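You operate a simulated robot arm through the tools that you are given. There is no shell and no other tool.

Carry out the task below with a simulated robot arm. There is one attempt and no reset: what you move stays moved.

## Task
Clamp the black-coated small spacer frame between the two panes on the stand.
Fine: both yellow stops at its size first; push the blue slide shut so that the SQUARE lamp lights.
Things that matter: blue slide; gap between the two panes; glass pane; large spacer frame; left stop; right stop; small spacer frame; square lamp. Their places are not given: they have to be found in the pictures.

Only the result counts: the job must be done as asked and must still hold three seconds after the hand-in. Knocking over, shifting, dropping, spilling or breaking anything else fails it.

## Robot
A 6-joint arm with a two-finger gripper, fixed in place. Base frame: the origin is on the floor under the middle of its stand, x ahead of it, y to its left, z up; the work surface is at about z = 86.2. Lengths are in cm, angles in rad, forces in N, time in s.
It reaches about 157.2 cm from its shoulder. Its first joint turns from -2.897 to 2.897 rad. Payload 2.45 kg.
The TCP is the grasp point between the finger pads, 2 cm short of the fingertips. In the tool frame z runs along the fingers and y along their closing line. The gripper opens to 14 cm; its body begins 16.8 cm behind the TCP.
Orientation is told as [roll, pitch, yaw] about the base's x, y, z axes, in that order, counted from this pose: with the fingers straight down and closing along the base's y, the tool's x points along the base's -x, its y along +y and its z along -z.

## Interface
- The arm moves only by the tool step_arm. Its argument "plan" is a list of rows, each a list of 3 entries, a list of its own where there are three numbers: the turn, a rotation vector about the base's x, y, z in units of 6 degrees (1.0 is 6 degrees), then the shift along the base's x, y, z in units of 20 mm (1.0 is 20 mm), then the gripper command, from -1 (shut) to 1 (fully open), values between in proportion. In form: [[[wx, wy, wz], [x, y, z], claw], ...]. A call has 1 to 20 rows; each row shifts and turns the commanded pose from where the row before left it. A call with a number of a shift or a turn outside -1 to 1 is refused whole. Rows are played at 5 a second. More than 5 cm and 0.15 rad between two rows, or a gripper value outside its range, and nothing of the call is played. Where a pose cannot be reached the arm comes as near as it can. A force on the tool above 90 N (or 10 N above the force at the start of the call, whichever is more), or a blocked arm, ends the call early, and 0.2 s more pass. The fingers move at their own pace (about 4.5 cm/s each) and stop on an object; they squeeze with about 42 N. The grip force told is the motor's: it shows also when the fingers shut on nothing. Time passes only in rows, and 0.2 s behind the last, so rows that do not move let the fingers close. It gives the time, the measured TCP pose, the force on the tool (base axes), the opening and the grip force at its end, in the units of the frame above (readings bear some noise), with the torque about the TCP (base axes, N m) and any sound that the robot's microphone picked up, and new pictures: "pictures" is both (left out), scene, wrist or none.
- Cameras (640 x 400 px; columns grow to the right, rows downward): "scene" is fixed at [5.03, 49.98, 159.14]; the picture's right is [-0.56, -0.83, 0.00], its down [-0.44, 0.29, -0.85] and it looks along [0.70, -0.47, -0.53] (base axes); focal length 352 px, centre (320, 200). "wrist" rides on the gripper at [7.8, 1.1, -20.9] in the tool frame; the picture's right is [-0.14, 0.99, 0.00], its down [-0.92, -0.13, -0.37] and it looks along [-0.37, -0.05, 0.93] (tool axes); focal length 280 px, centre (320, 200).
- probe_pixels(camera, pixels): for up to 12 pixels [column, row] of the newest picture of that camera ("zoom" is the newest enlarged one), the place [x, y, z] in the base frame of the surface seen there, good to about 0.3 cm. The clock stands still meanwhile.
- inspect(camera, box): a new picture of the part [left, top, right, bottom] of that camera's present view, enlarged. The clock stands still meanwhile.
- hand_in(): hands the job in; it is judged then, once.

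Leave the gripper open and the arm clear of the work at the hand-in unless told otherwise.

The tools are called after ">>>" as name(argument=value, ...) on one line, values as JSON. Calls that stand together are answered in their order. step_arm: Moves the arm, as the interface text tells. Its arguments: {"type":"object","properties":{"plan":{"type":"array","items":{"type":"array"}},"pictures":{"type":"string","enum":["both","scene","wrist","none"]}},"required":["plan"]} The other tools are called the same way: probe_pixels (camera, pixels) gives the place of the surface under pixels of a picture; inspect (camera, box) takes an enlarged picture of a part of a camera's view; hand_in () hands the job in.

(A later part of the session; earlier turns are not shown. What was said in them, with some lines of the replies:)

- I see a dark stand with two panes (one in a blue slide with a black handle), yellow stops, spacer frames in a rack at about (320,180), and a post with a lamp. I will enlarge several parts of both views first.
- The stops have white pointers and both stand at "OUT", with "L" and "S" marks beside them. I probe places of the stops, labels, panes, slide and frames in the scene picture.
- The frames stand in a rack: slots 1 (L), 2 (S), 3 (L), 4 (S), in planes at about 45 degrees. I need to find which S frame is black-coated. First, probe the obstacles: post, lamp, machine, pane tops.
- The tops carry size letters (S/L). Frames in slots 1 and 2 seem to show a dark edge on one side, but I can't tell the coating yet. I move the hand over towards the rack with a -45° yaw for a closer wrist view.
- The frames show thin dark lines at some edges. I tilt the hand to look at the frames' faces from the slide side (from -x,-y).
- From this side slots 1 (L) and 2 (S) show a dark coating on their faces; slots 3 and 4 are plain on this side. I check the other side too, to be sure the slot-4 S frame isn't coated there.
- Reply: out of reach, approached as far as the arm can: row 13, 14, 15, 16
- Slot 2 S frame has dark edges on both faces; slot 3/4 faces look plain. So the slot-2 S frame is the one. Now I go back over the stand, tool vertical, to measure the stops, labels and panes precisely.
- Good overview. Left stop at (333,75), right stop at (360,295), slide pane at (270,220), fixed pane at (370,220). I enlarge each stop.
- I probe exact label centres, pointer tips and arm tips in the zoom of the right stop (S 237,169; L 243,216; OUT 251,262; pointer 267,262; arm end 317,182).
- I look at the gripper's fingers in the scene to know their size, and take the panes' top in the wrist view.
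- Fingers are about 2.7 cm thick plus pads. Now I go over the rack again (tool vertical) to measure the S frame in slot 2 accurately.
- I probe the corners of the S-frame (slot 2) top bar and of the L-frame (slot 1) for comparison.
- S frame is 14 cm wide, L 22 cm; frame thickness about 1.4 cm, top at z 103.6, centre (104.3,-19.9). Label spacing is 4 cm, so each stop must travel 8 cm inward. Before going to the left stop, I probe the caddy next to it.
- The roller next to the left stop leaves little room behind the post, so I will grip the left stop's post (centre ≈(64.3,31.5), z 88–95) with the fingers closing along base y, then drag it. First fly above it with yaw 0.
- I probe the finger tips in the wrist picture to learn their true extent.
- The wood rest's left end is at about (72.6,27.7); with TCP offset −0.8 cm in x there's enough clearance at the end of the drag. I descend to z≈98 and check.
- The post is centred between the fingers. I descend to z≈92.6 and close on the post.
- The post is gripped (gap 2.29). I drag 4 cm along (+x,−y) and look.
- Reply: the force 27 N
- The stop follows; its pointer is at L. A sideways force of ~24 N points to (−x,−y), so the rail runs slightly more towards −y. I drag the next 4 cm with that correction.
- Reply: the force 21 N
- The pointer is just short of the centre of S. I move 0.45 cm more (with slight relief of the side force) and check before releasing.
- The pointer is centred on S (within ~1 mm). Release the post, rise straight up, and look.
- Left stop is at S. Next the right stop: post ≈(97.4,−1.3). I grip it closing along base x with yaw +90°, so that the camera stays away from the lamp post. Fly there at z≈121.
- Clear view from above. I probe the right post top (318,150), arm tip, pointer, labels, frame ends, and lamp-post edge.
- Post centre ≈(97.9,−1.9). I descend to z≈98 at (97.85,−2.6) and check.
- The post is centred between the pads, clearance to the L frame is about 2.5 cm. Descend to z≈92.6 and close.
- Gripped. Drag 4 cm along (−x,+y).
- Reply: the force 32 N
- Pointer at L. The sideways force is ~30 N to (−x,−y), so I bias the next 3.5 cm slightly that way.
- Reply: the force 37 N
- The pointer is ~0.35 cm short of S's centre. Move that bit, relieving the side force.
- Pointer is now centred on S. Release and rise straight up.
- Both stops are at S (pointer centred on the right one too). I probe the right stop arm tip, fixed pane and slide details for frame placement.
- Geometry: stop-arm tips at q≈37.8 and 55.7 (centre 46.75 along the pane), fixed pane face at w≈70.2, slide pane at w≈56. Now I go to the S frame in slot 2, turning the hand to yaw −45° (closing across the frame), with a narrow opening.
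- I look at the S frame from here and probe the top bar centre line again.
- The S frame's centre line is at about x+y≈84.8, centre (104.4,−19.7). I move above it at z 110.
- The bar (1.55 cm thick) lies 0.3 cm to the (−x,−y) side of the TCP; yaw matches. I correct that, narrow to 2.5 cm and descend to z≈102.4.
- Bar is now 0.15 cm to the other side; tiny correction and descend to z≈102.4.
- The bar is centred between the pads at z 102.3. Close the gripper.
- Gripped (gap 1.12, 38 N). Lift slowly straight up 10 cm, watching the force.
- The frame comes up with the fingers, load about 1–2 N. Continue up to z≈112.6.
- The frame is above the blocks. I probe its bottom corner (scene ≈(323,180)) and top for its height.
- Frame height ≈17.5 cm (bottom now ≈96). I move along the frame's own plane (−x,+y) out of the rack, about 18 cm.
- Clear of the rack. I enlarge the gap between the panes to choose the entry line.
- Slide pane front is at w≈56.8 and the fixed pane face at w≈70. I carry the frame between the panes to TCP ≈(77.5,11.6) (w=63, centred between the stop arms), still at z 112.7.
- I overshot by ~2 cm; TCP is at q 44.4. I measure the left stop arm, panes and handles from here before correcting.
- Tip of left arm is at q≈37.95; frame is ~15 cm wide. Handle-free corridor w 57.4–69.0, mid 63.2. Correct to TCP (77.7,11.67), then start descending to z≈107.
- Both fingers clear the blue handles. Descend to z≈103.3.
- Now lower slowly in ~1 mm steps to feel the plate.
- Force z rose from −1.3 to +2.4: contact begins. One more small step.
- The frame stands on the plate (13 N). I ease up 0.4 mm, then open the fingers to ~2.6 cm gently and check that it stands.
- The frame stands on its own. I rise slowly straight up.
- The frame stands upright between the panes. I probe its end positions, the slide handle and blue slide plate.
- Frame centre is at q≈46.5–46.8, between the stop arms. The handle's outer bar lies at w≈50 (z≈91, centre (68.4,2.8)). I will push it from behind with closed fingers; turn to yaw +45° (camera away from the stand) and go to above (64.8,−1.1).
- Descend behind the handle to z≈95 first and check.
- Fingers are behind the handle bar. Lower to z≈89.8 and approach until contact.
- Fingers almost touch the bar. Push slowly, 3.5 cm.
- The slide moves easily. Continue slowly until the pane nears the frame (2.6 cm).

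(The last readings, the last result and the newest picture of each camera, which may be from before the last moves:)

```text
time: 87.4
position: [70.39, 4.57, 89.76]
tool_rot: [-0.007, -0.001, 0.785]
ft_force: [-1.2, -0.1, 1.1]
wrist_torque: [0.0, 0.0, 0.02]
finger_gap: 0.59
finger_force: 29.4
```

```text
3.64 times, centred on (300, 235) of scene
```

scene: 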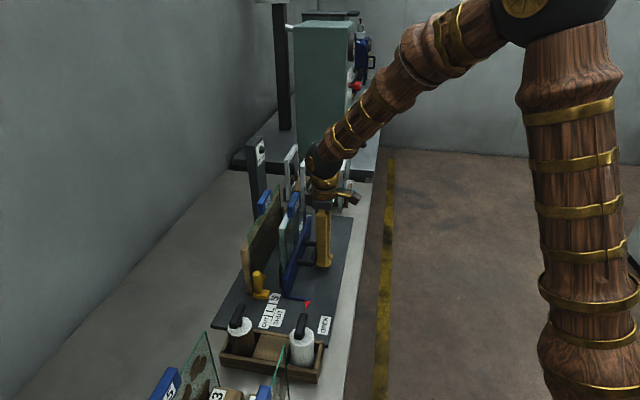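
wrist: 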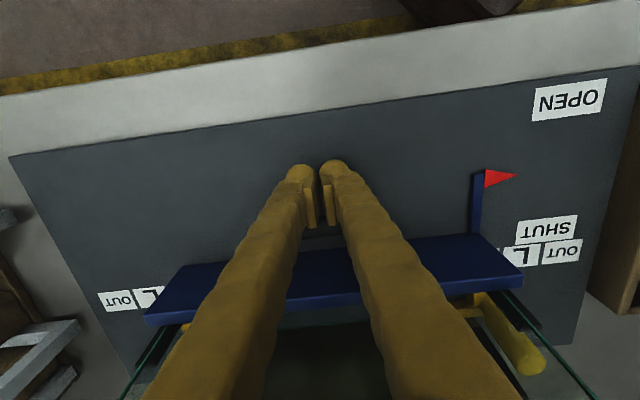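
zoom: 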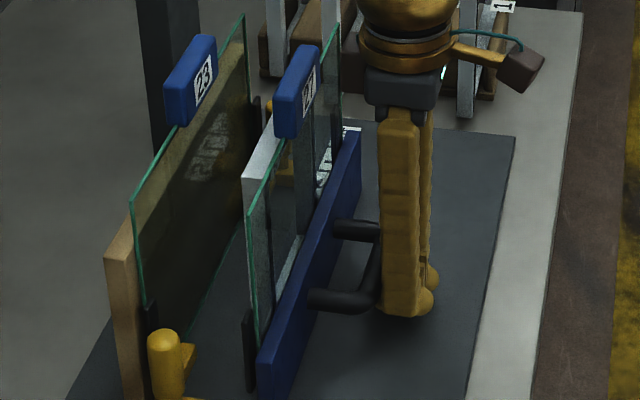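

The slide pane is reaching the frame. Finger gap reads 0.59, so I check the fingertips, then continue slowly.

>>> inspect(camera="wrist", box=[260, 140, 380, 240])

>>> step_arm(plan=[[[0, 0, 0], [0.06, 0.06, 0], -1], [[0, 0, 0], [0.06, 0.06, 0], -1], [[0, 0, 0], [0.06, 0.06, 0], -1], [[0, 0, 0], [0.06, 0.06, 0], -1], [[0, 0, 0], [0.06, 0.06, 0], -1], [[0, 0, 0], [0.06, 0.06, 0], -1], [[0, 0, 0], [0.06, 0.06, 0], -1], [[0, 0, 0], [0.06, 0.06, 0], -1]])

>>> inspect(camera="scene", box=[230, 180, 350, 290])

```text
4.00 times, centred on (320, 190) of wrist
```

zoom: 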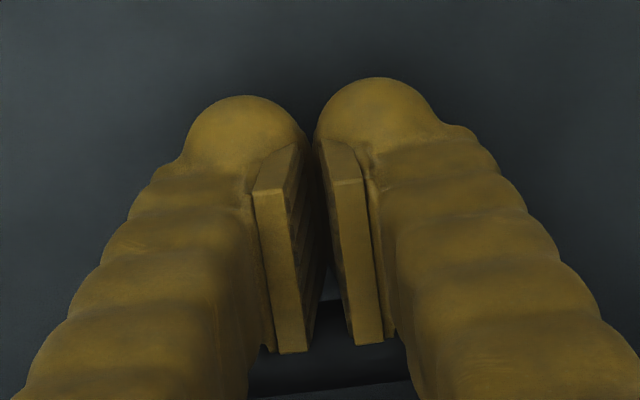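

```text
time: 89.2
position: [71.35, 5.54, 89.81]
tool_rot: [-0.007, -0.001, 0.784]
ft_force: [-0.4, -1.9, -0.5]
wrist_torque: [0.03, -0.01, 0.02]
finger_gap: 0.61
finger_force: 29.5
```

scene: 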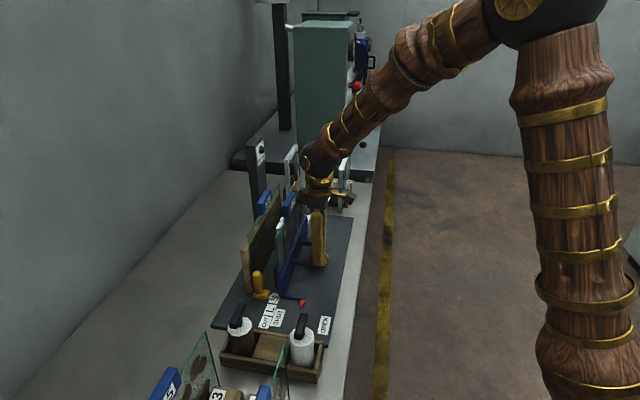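
wrist: 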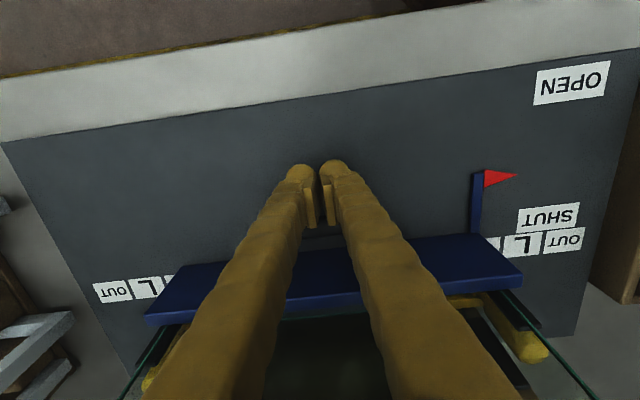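

```text
3.64 times, centred on (290, 235) of scene
```

zoom: 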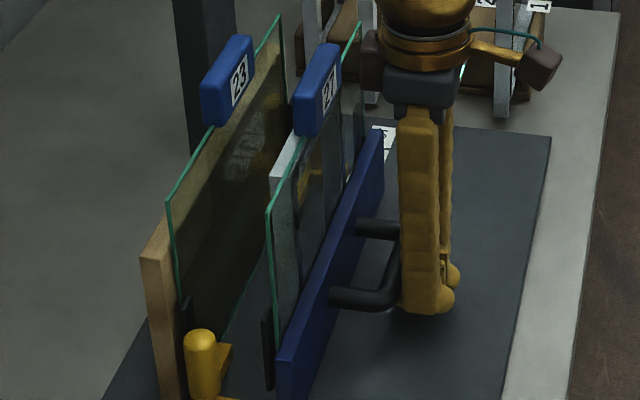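

The frame moves with the pane, upright. Continue 2.4 cm.

>>> step_arm(plan=[[[0, 0, 0], [0.07, 0.07, 0], -1], [[0, 0, 0], [0.07, 0.07, 0], -1], [[0, 0, 0], [0.07, 0.07, 0], -1], [[0, 0, 0], [0.07, 0.07, 0], -1], [[0, 0, 0], [0.07, 0.07, 0], -1], [[0, 0, 0], [0.07, 0.07, 0], -1], [[0, 0, 0], [0.07, 0.07, 0], -1], [[0, 0, 0], [0.07, 0.07, 0], -1], [[0, 0, 0], [0.07, 0.07, 0], -1], [[0, 0, 0], [0.07, 0.07, 0], -1], [[0, 0, 0], [0.07, 0.07, 0], -1], [[0, 0, 0], [0.07, 0.07, 0], -1]])

>>> inspect(camera="scene", box=[220, 180, 340, 290])

```text
time: 91.8
position: [73.09, 7.11, 89.72]
tool_rot: [-0.007, 0.0, 0.785]
ft_force: [-1.2, -1.0, 0.7]
wrist_torque: [-0.01, -0.05, -0.01]
finger_gap: 0.59
finger_force: 29.7
```

scene: 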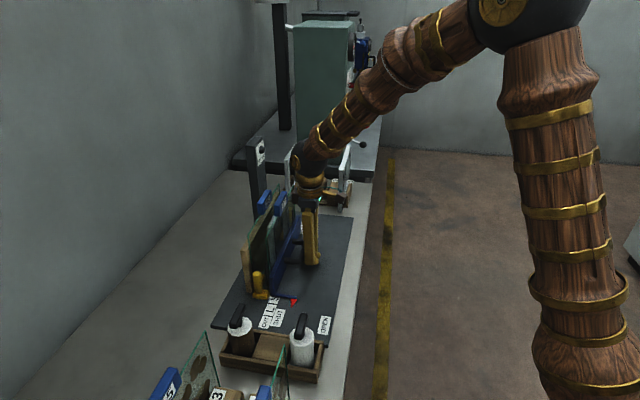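
wrist: 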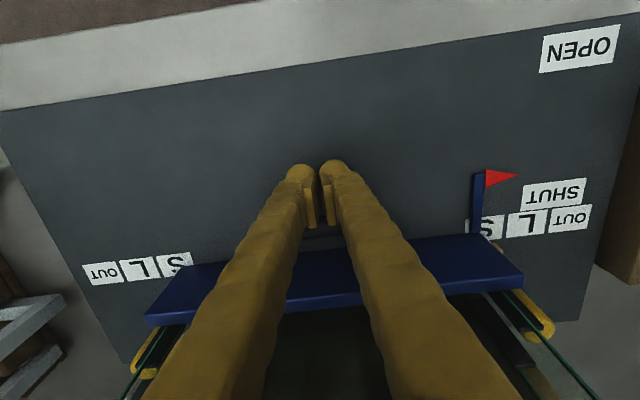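

```text
3.64 times, centred on (280, 235) of scene
```

zoom: 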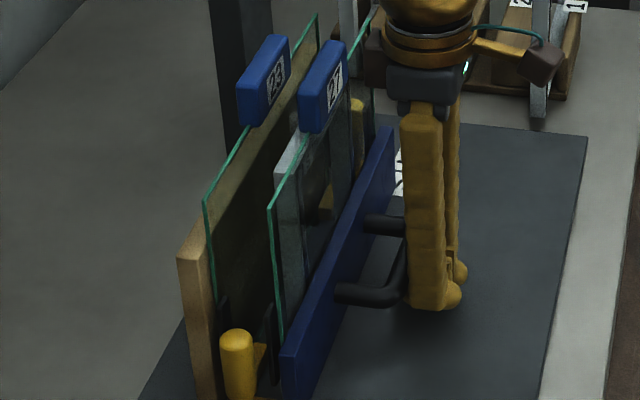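

Still fine; the red flag nears SHUT. Continue 2 cm more at slower steps.

>>> step_arm(plan=[[[0, 0, 0], [0.06, 0.06, 0], -1], [[0, 0, 0], [0.06, 0.06, 0], -1], [[0, 0, 0], [0.06, 0.06, 0], -1], [[0, 0, 0], [0.06, 0.06, 0], -1], [[0, 0, 0], [0.06, 0.06, 0], -1], [[0, 0, 0], [0.06, 0.06, 0], -1], [[0, 0, 0], [0.06, 0.06, 0], -1], [[0, 0, 0], [0.06, 0.06, 0], -1], [[0, 0, 0], [0.06, 0.06, 0], -1], [[0, 0, 0], [0.06, 0.06, 0], -1]])

>>> inspect(camera="scene", box=[220, 180, 340, 290])

>>> inspect(camera="scene", box=[240, 120, 300, 200])

```text
time: 94.0
position: [74.11, 8.47, 89.77]
tool_rot: [-0.008, 0.0, 0.785]
ft_force: [-0.6, -0.3, -0.3]
wrist_torque: [-0.02, -0.01, 0.02]
finger_gap: 0.0
finger_force: 29.6
```

scene: 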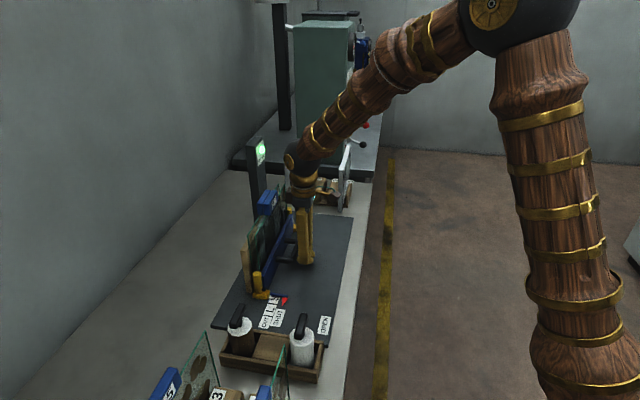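
wrist: 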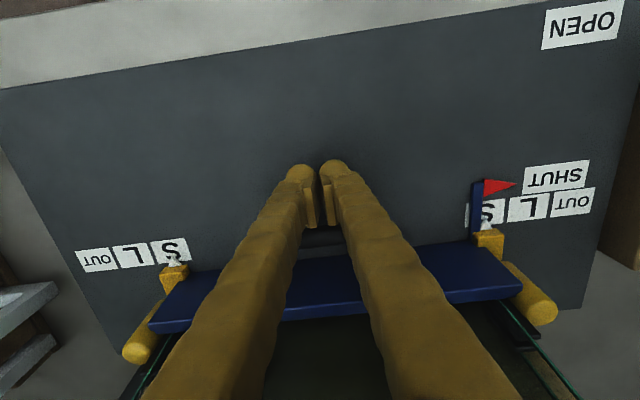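

```text
3.64 times, centred on (280, 235) of scene
```

zoom: 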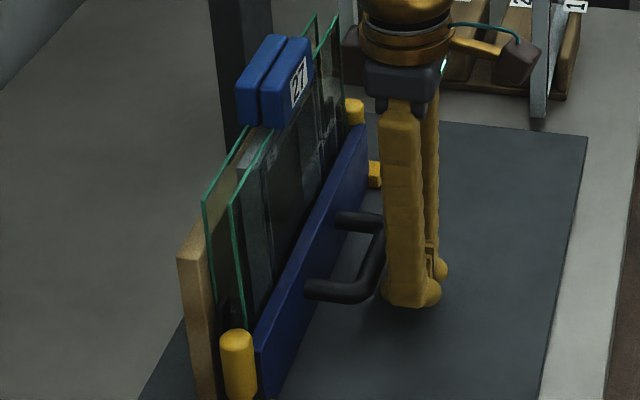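

```text
5.00 times, centred on (270, 160) of scene
```

zoom: 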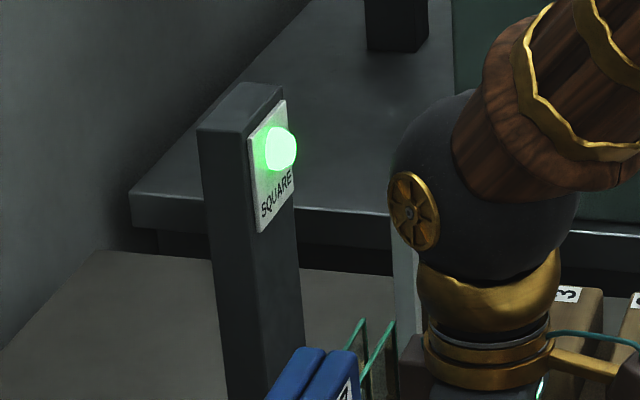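

The SQUARE lamp is lit green, the slide is shut with the panes closed on the frame, force on tool ~0. I back straight away from the handle (−x,−y) and check that the lamp stays lit.

>>> step_arm(plan=[[[0, 0, 0], [0, 0, 0], -1], [[0, 0, 0], [-0.1, -0.1, 0], -1], [[0, 0, 0], [-0.2, -0.2, 0], -1], [[0, 0, 0], [-0.4, -0.4, 0], -1], [[0, 0, 0], [-0.5, -0.5, 0], -1], [[0, 0, 0], [-0.5, -0.5, 0], -1]])

>>> inspect(camera="scene", box=[220, 130, 360, 300])

>>> inspect(camera="wrist", box=[100, 140, 620, 400])

```text
time: 95.4
position: [70.84, 5.04, 89.8]
tool_rot: [-0.006, 0.0, 0.788]
ft_force: [0.4, -0.5, -0.2]
wrist_torque: [0.03, 0.0, -0.02]
finger_gap: 0.0
finger_force: 29.1
```

scene: 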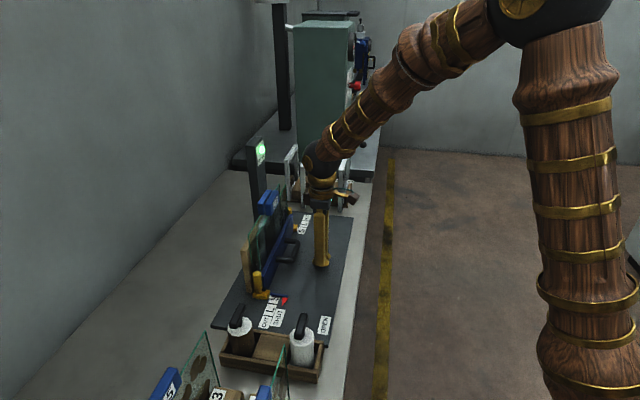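
wrist: 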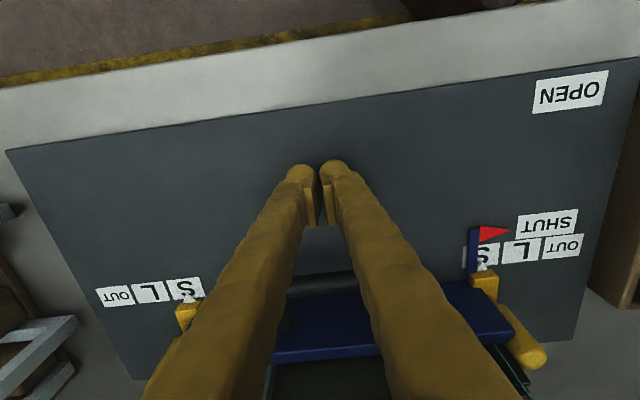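

```text
2.35 times, centred on (290, 215) of scene
```

zoom: 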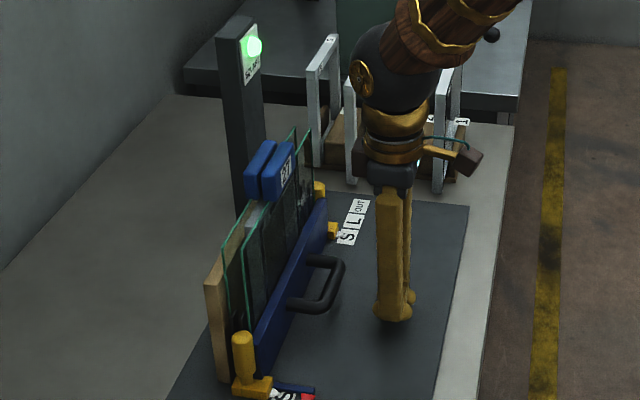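

```text
1.23 times, centred on (360, 270) of wrist
```

zoom: 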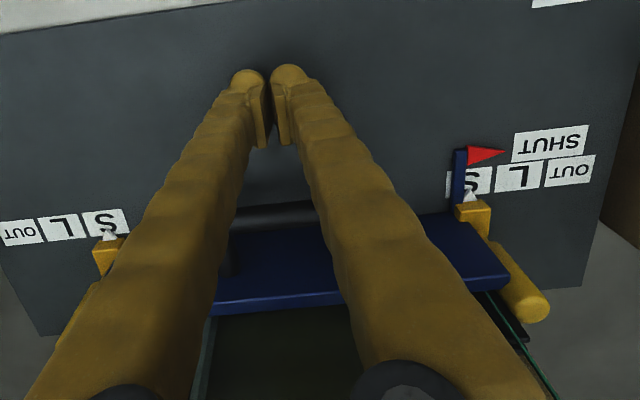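

The lamp stays lit with no hand on the slide; the flag points to SHUT. I raise the arm clear, and then open the gripper.

>>> step_arm(plan=[[[0, 0, 0], [-0.5, -0.5, 0.3], -1], [[0, 0, 0], [-0.4, -0.4, 0.8], -1], [[0, 0, 0], [-0.2, -0.2, 1], -1], [[0, 0, 0], [0, 0, 1], -1], [[0, 0, 0], [0, 0, 1], -1], [[0, 0, 0], [0, 0, 1], -1], [[0, 0, 0], [0, 0, 1], -1], [[0, 0, 0], [0, 0, 1], -1], [[0, 0, 0], [0, 0, 1], -1], [[0, 0, 0], [0, 0, 1], -1], [[0, 0, 0], [0, 0, 1], -1], [[0, 0, 0], [0, 0, 1], -1], [[0, 0, 0], [0, 0, 1], -1], [[0, 0, 0], [0, 0, 1], -1], [[0, 0, 0], [0, 0, 1], -1], [[0, 0, 0], [0, 0, 1], -1], [[0, 0, 0], [0, 0, 1], -1]])

>>> inspect(camera="scene", box=[220, 130, 360, 300])

>>> inspect(camera="wrist", box=[150, 120, 520, 360])

```text
time: 99.0
position: [68.62, 2.84, 122.03]
tool_rot: [-0.008, -0.001, 0.783]
ft_force: [0.4, -0.5, 0.3]
wrist_torque: [-0.01, 0.03, 0.01]
finger_gap: 0.0
finger_force: 29.7
```

scene: 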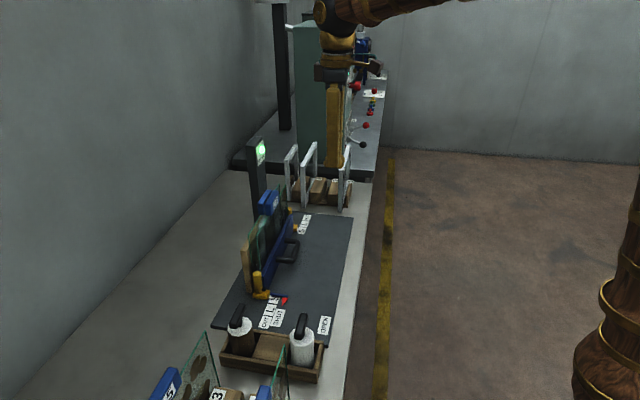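
wrist: 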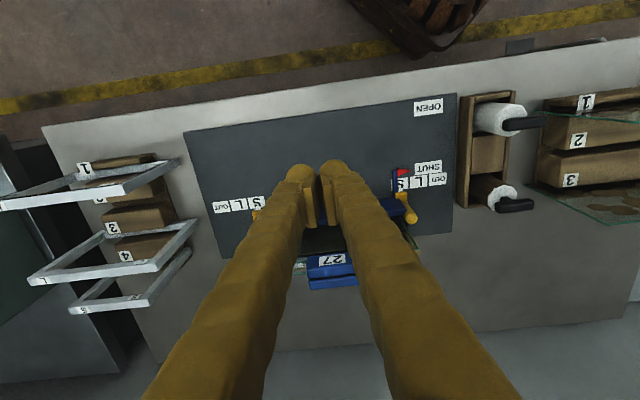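

```text
2.35 times, centred on (290, 215) of scene
```

zoom: 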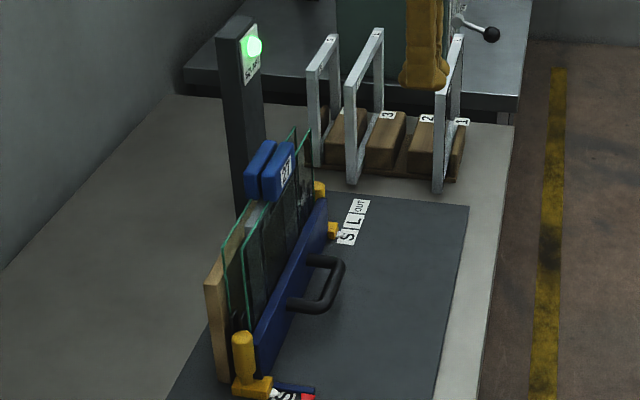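

```text
1.67 times, centred on (335, 240) of wrist
```

zoom: 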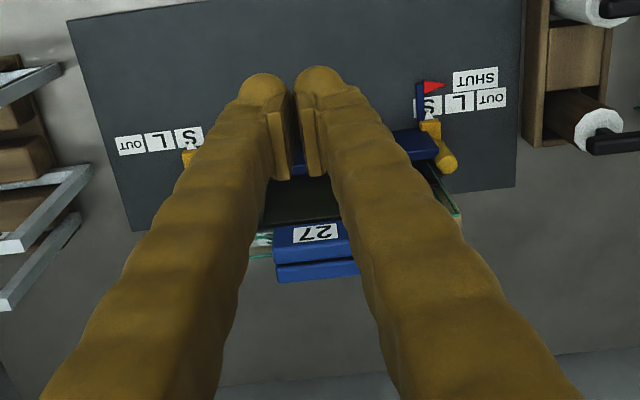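

Lamp still lit, rack frames untouched. I open the gripper, pull back a little more, wait ~2 s, and check the clamp in close-up.

>>> step_arm(plan=[[[0, 0, 0], [-0.5, -0.5, 0.2], 0], [[0, 0, 0], [-0.7, -0.7, 0.2], 0.5], [[0, 0, 0], [-0.7, -0.7, 0], 1], [[0, 0, 0], [-0.7, -0.7, 0], 1], [[0, 0, 0], [-0.5, -0.5, 0], 1], [[0, 0, 0], [0, 0, 0], 1], [[0, 0, 0], [0, 0, 0], 1], [[0, 0, 0], [0, 0, 0], 1], [[0, 0, 0], [0, 0, 0], 1], [[0, 0, 0], [0, 0, 0], 1], [[0, 0, 0], [0, 0, 0], 1], [[0, 0, 0], [0, 0, 0], 1]])

>>> inspect(camera="scene", box=[225, 180, 315, 305])

>>> inspect(camera="wrist", box=[220, 160, 440, 320])

>>> inspect(camera="scene", box=[200, 110, 400, 400])

```text
time: 101.6
position: [62.46, -3.45, 122.74]
tool_rot: [-0.006, 0.0, 0.784]
ft_force: [0.4, 0.1, 0.7]
wrist_torque: [0.0, 0.0, -0.01]
finger_gap: 14.0
finger_force: 0.0
```

scene: 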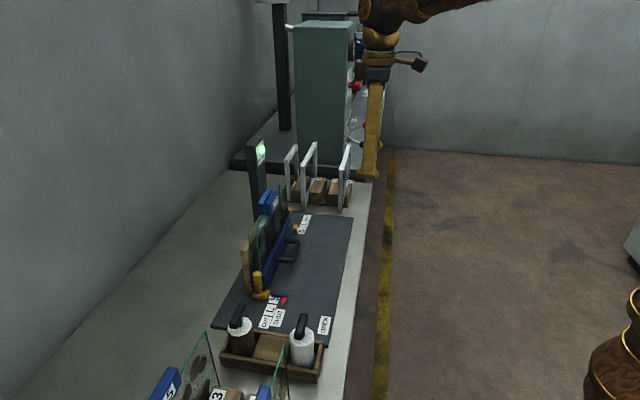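
wrist: 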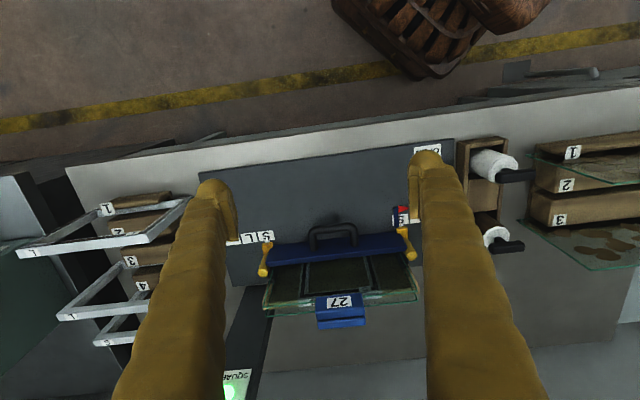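

```text
3.20 times, centred on (270, 242) of scene
```

zoom: 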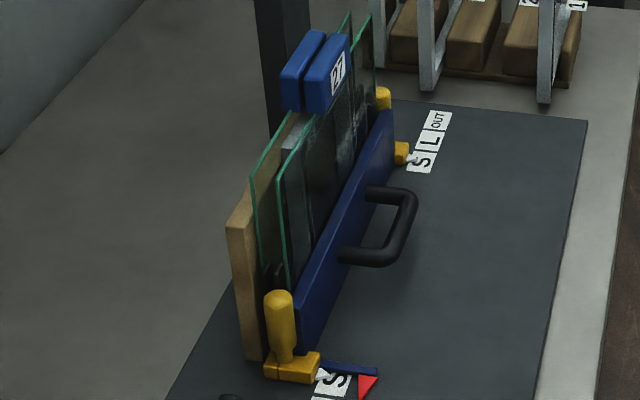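

```text
2.50 times, centred on (330, 240) of wrist
```

zoom: 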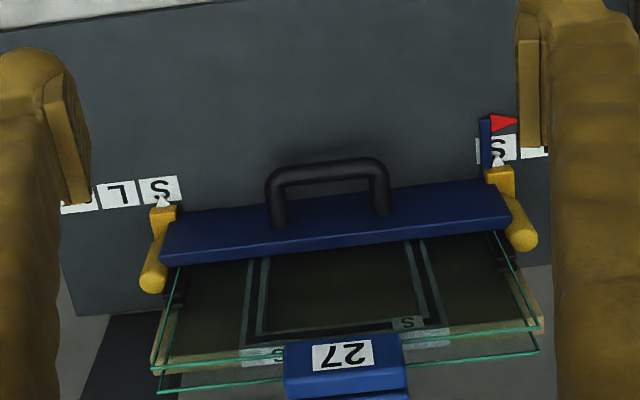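

```text
1.38 times, centred on (300, 255) of scene
```

zoom: 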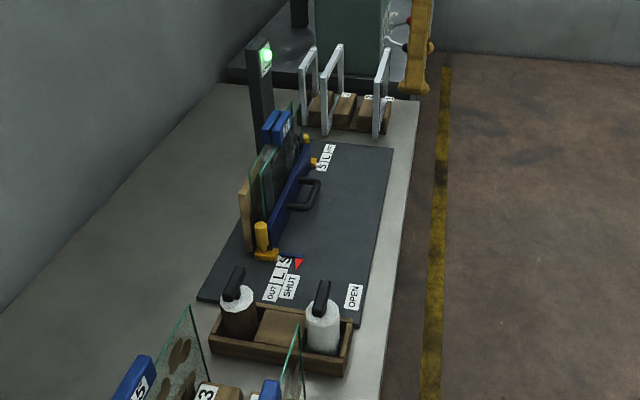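

The wrist view shows the black-coated S frame held square between the two panes. Both stop pointers are at S, the flag is at SHUT and the lamp is still green. The gripper is open and the arm is clear, so I hand in.

>>> hand_in()

```text
The job is handed in.
```

The black-coated small spacer frame (slot 2) is clamped between the two panes. The blue slide is shut and the SQUARE lamp is lit green.

- **Stops:** I set both yellow stops to S before placing the frame. Both pointers still sit on S with the slide shut.
- **Frame:** It stands upright between the stop arms, within about 3 mm of centre. The stop arms leave roughly 1.4 cm of play on each side of it.
- **Hold:** The lamp stayed lit for about six seconds after I backed off the handle and up to the hand-in.
- **Surroundings:** In the last pictures the other frames, the caddy and the loose panes stand where they were. The gripper is open and the arm is clear of the work.

The job is handed in; no verdict came back.
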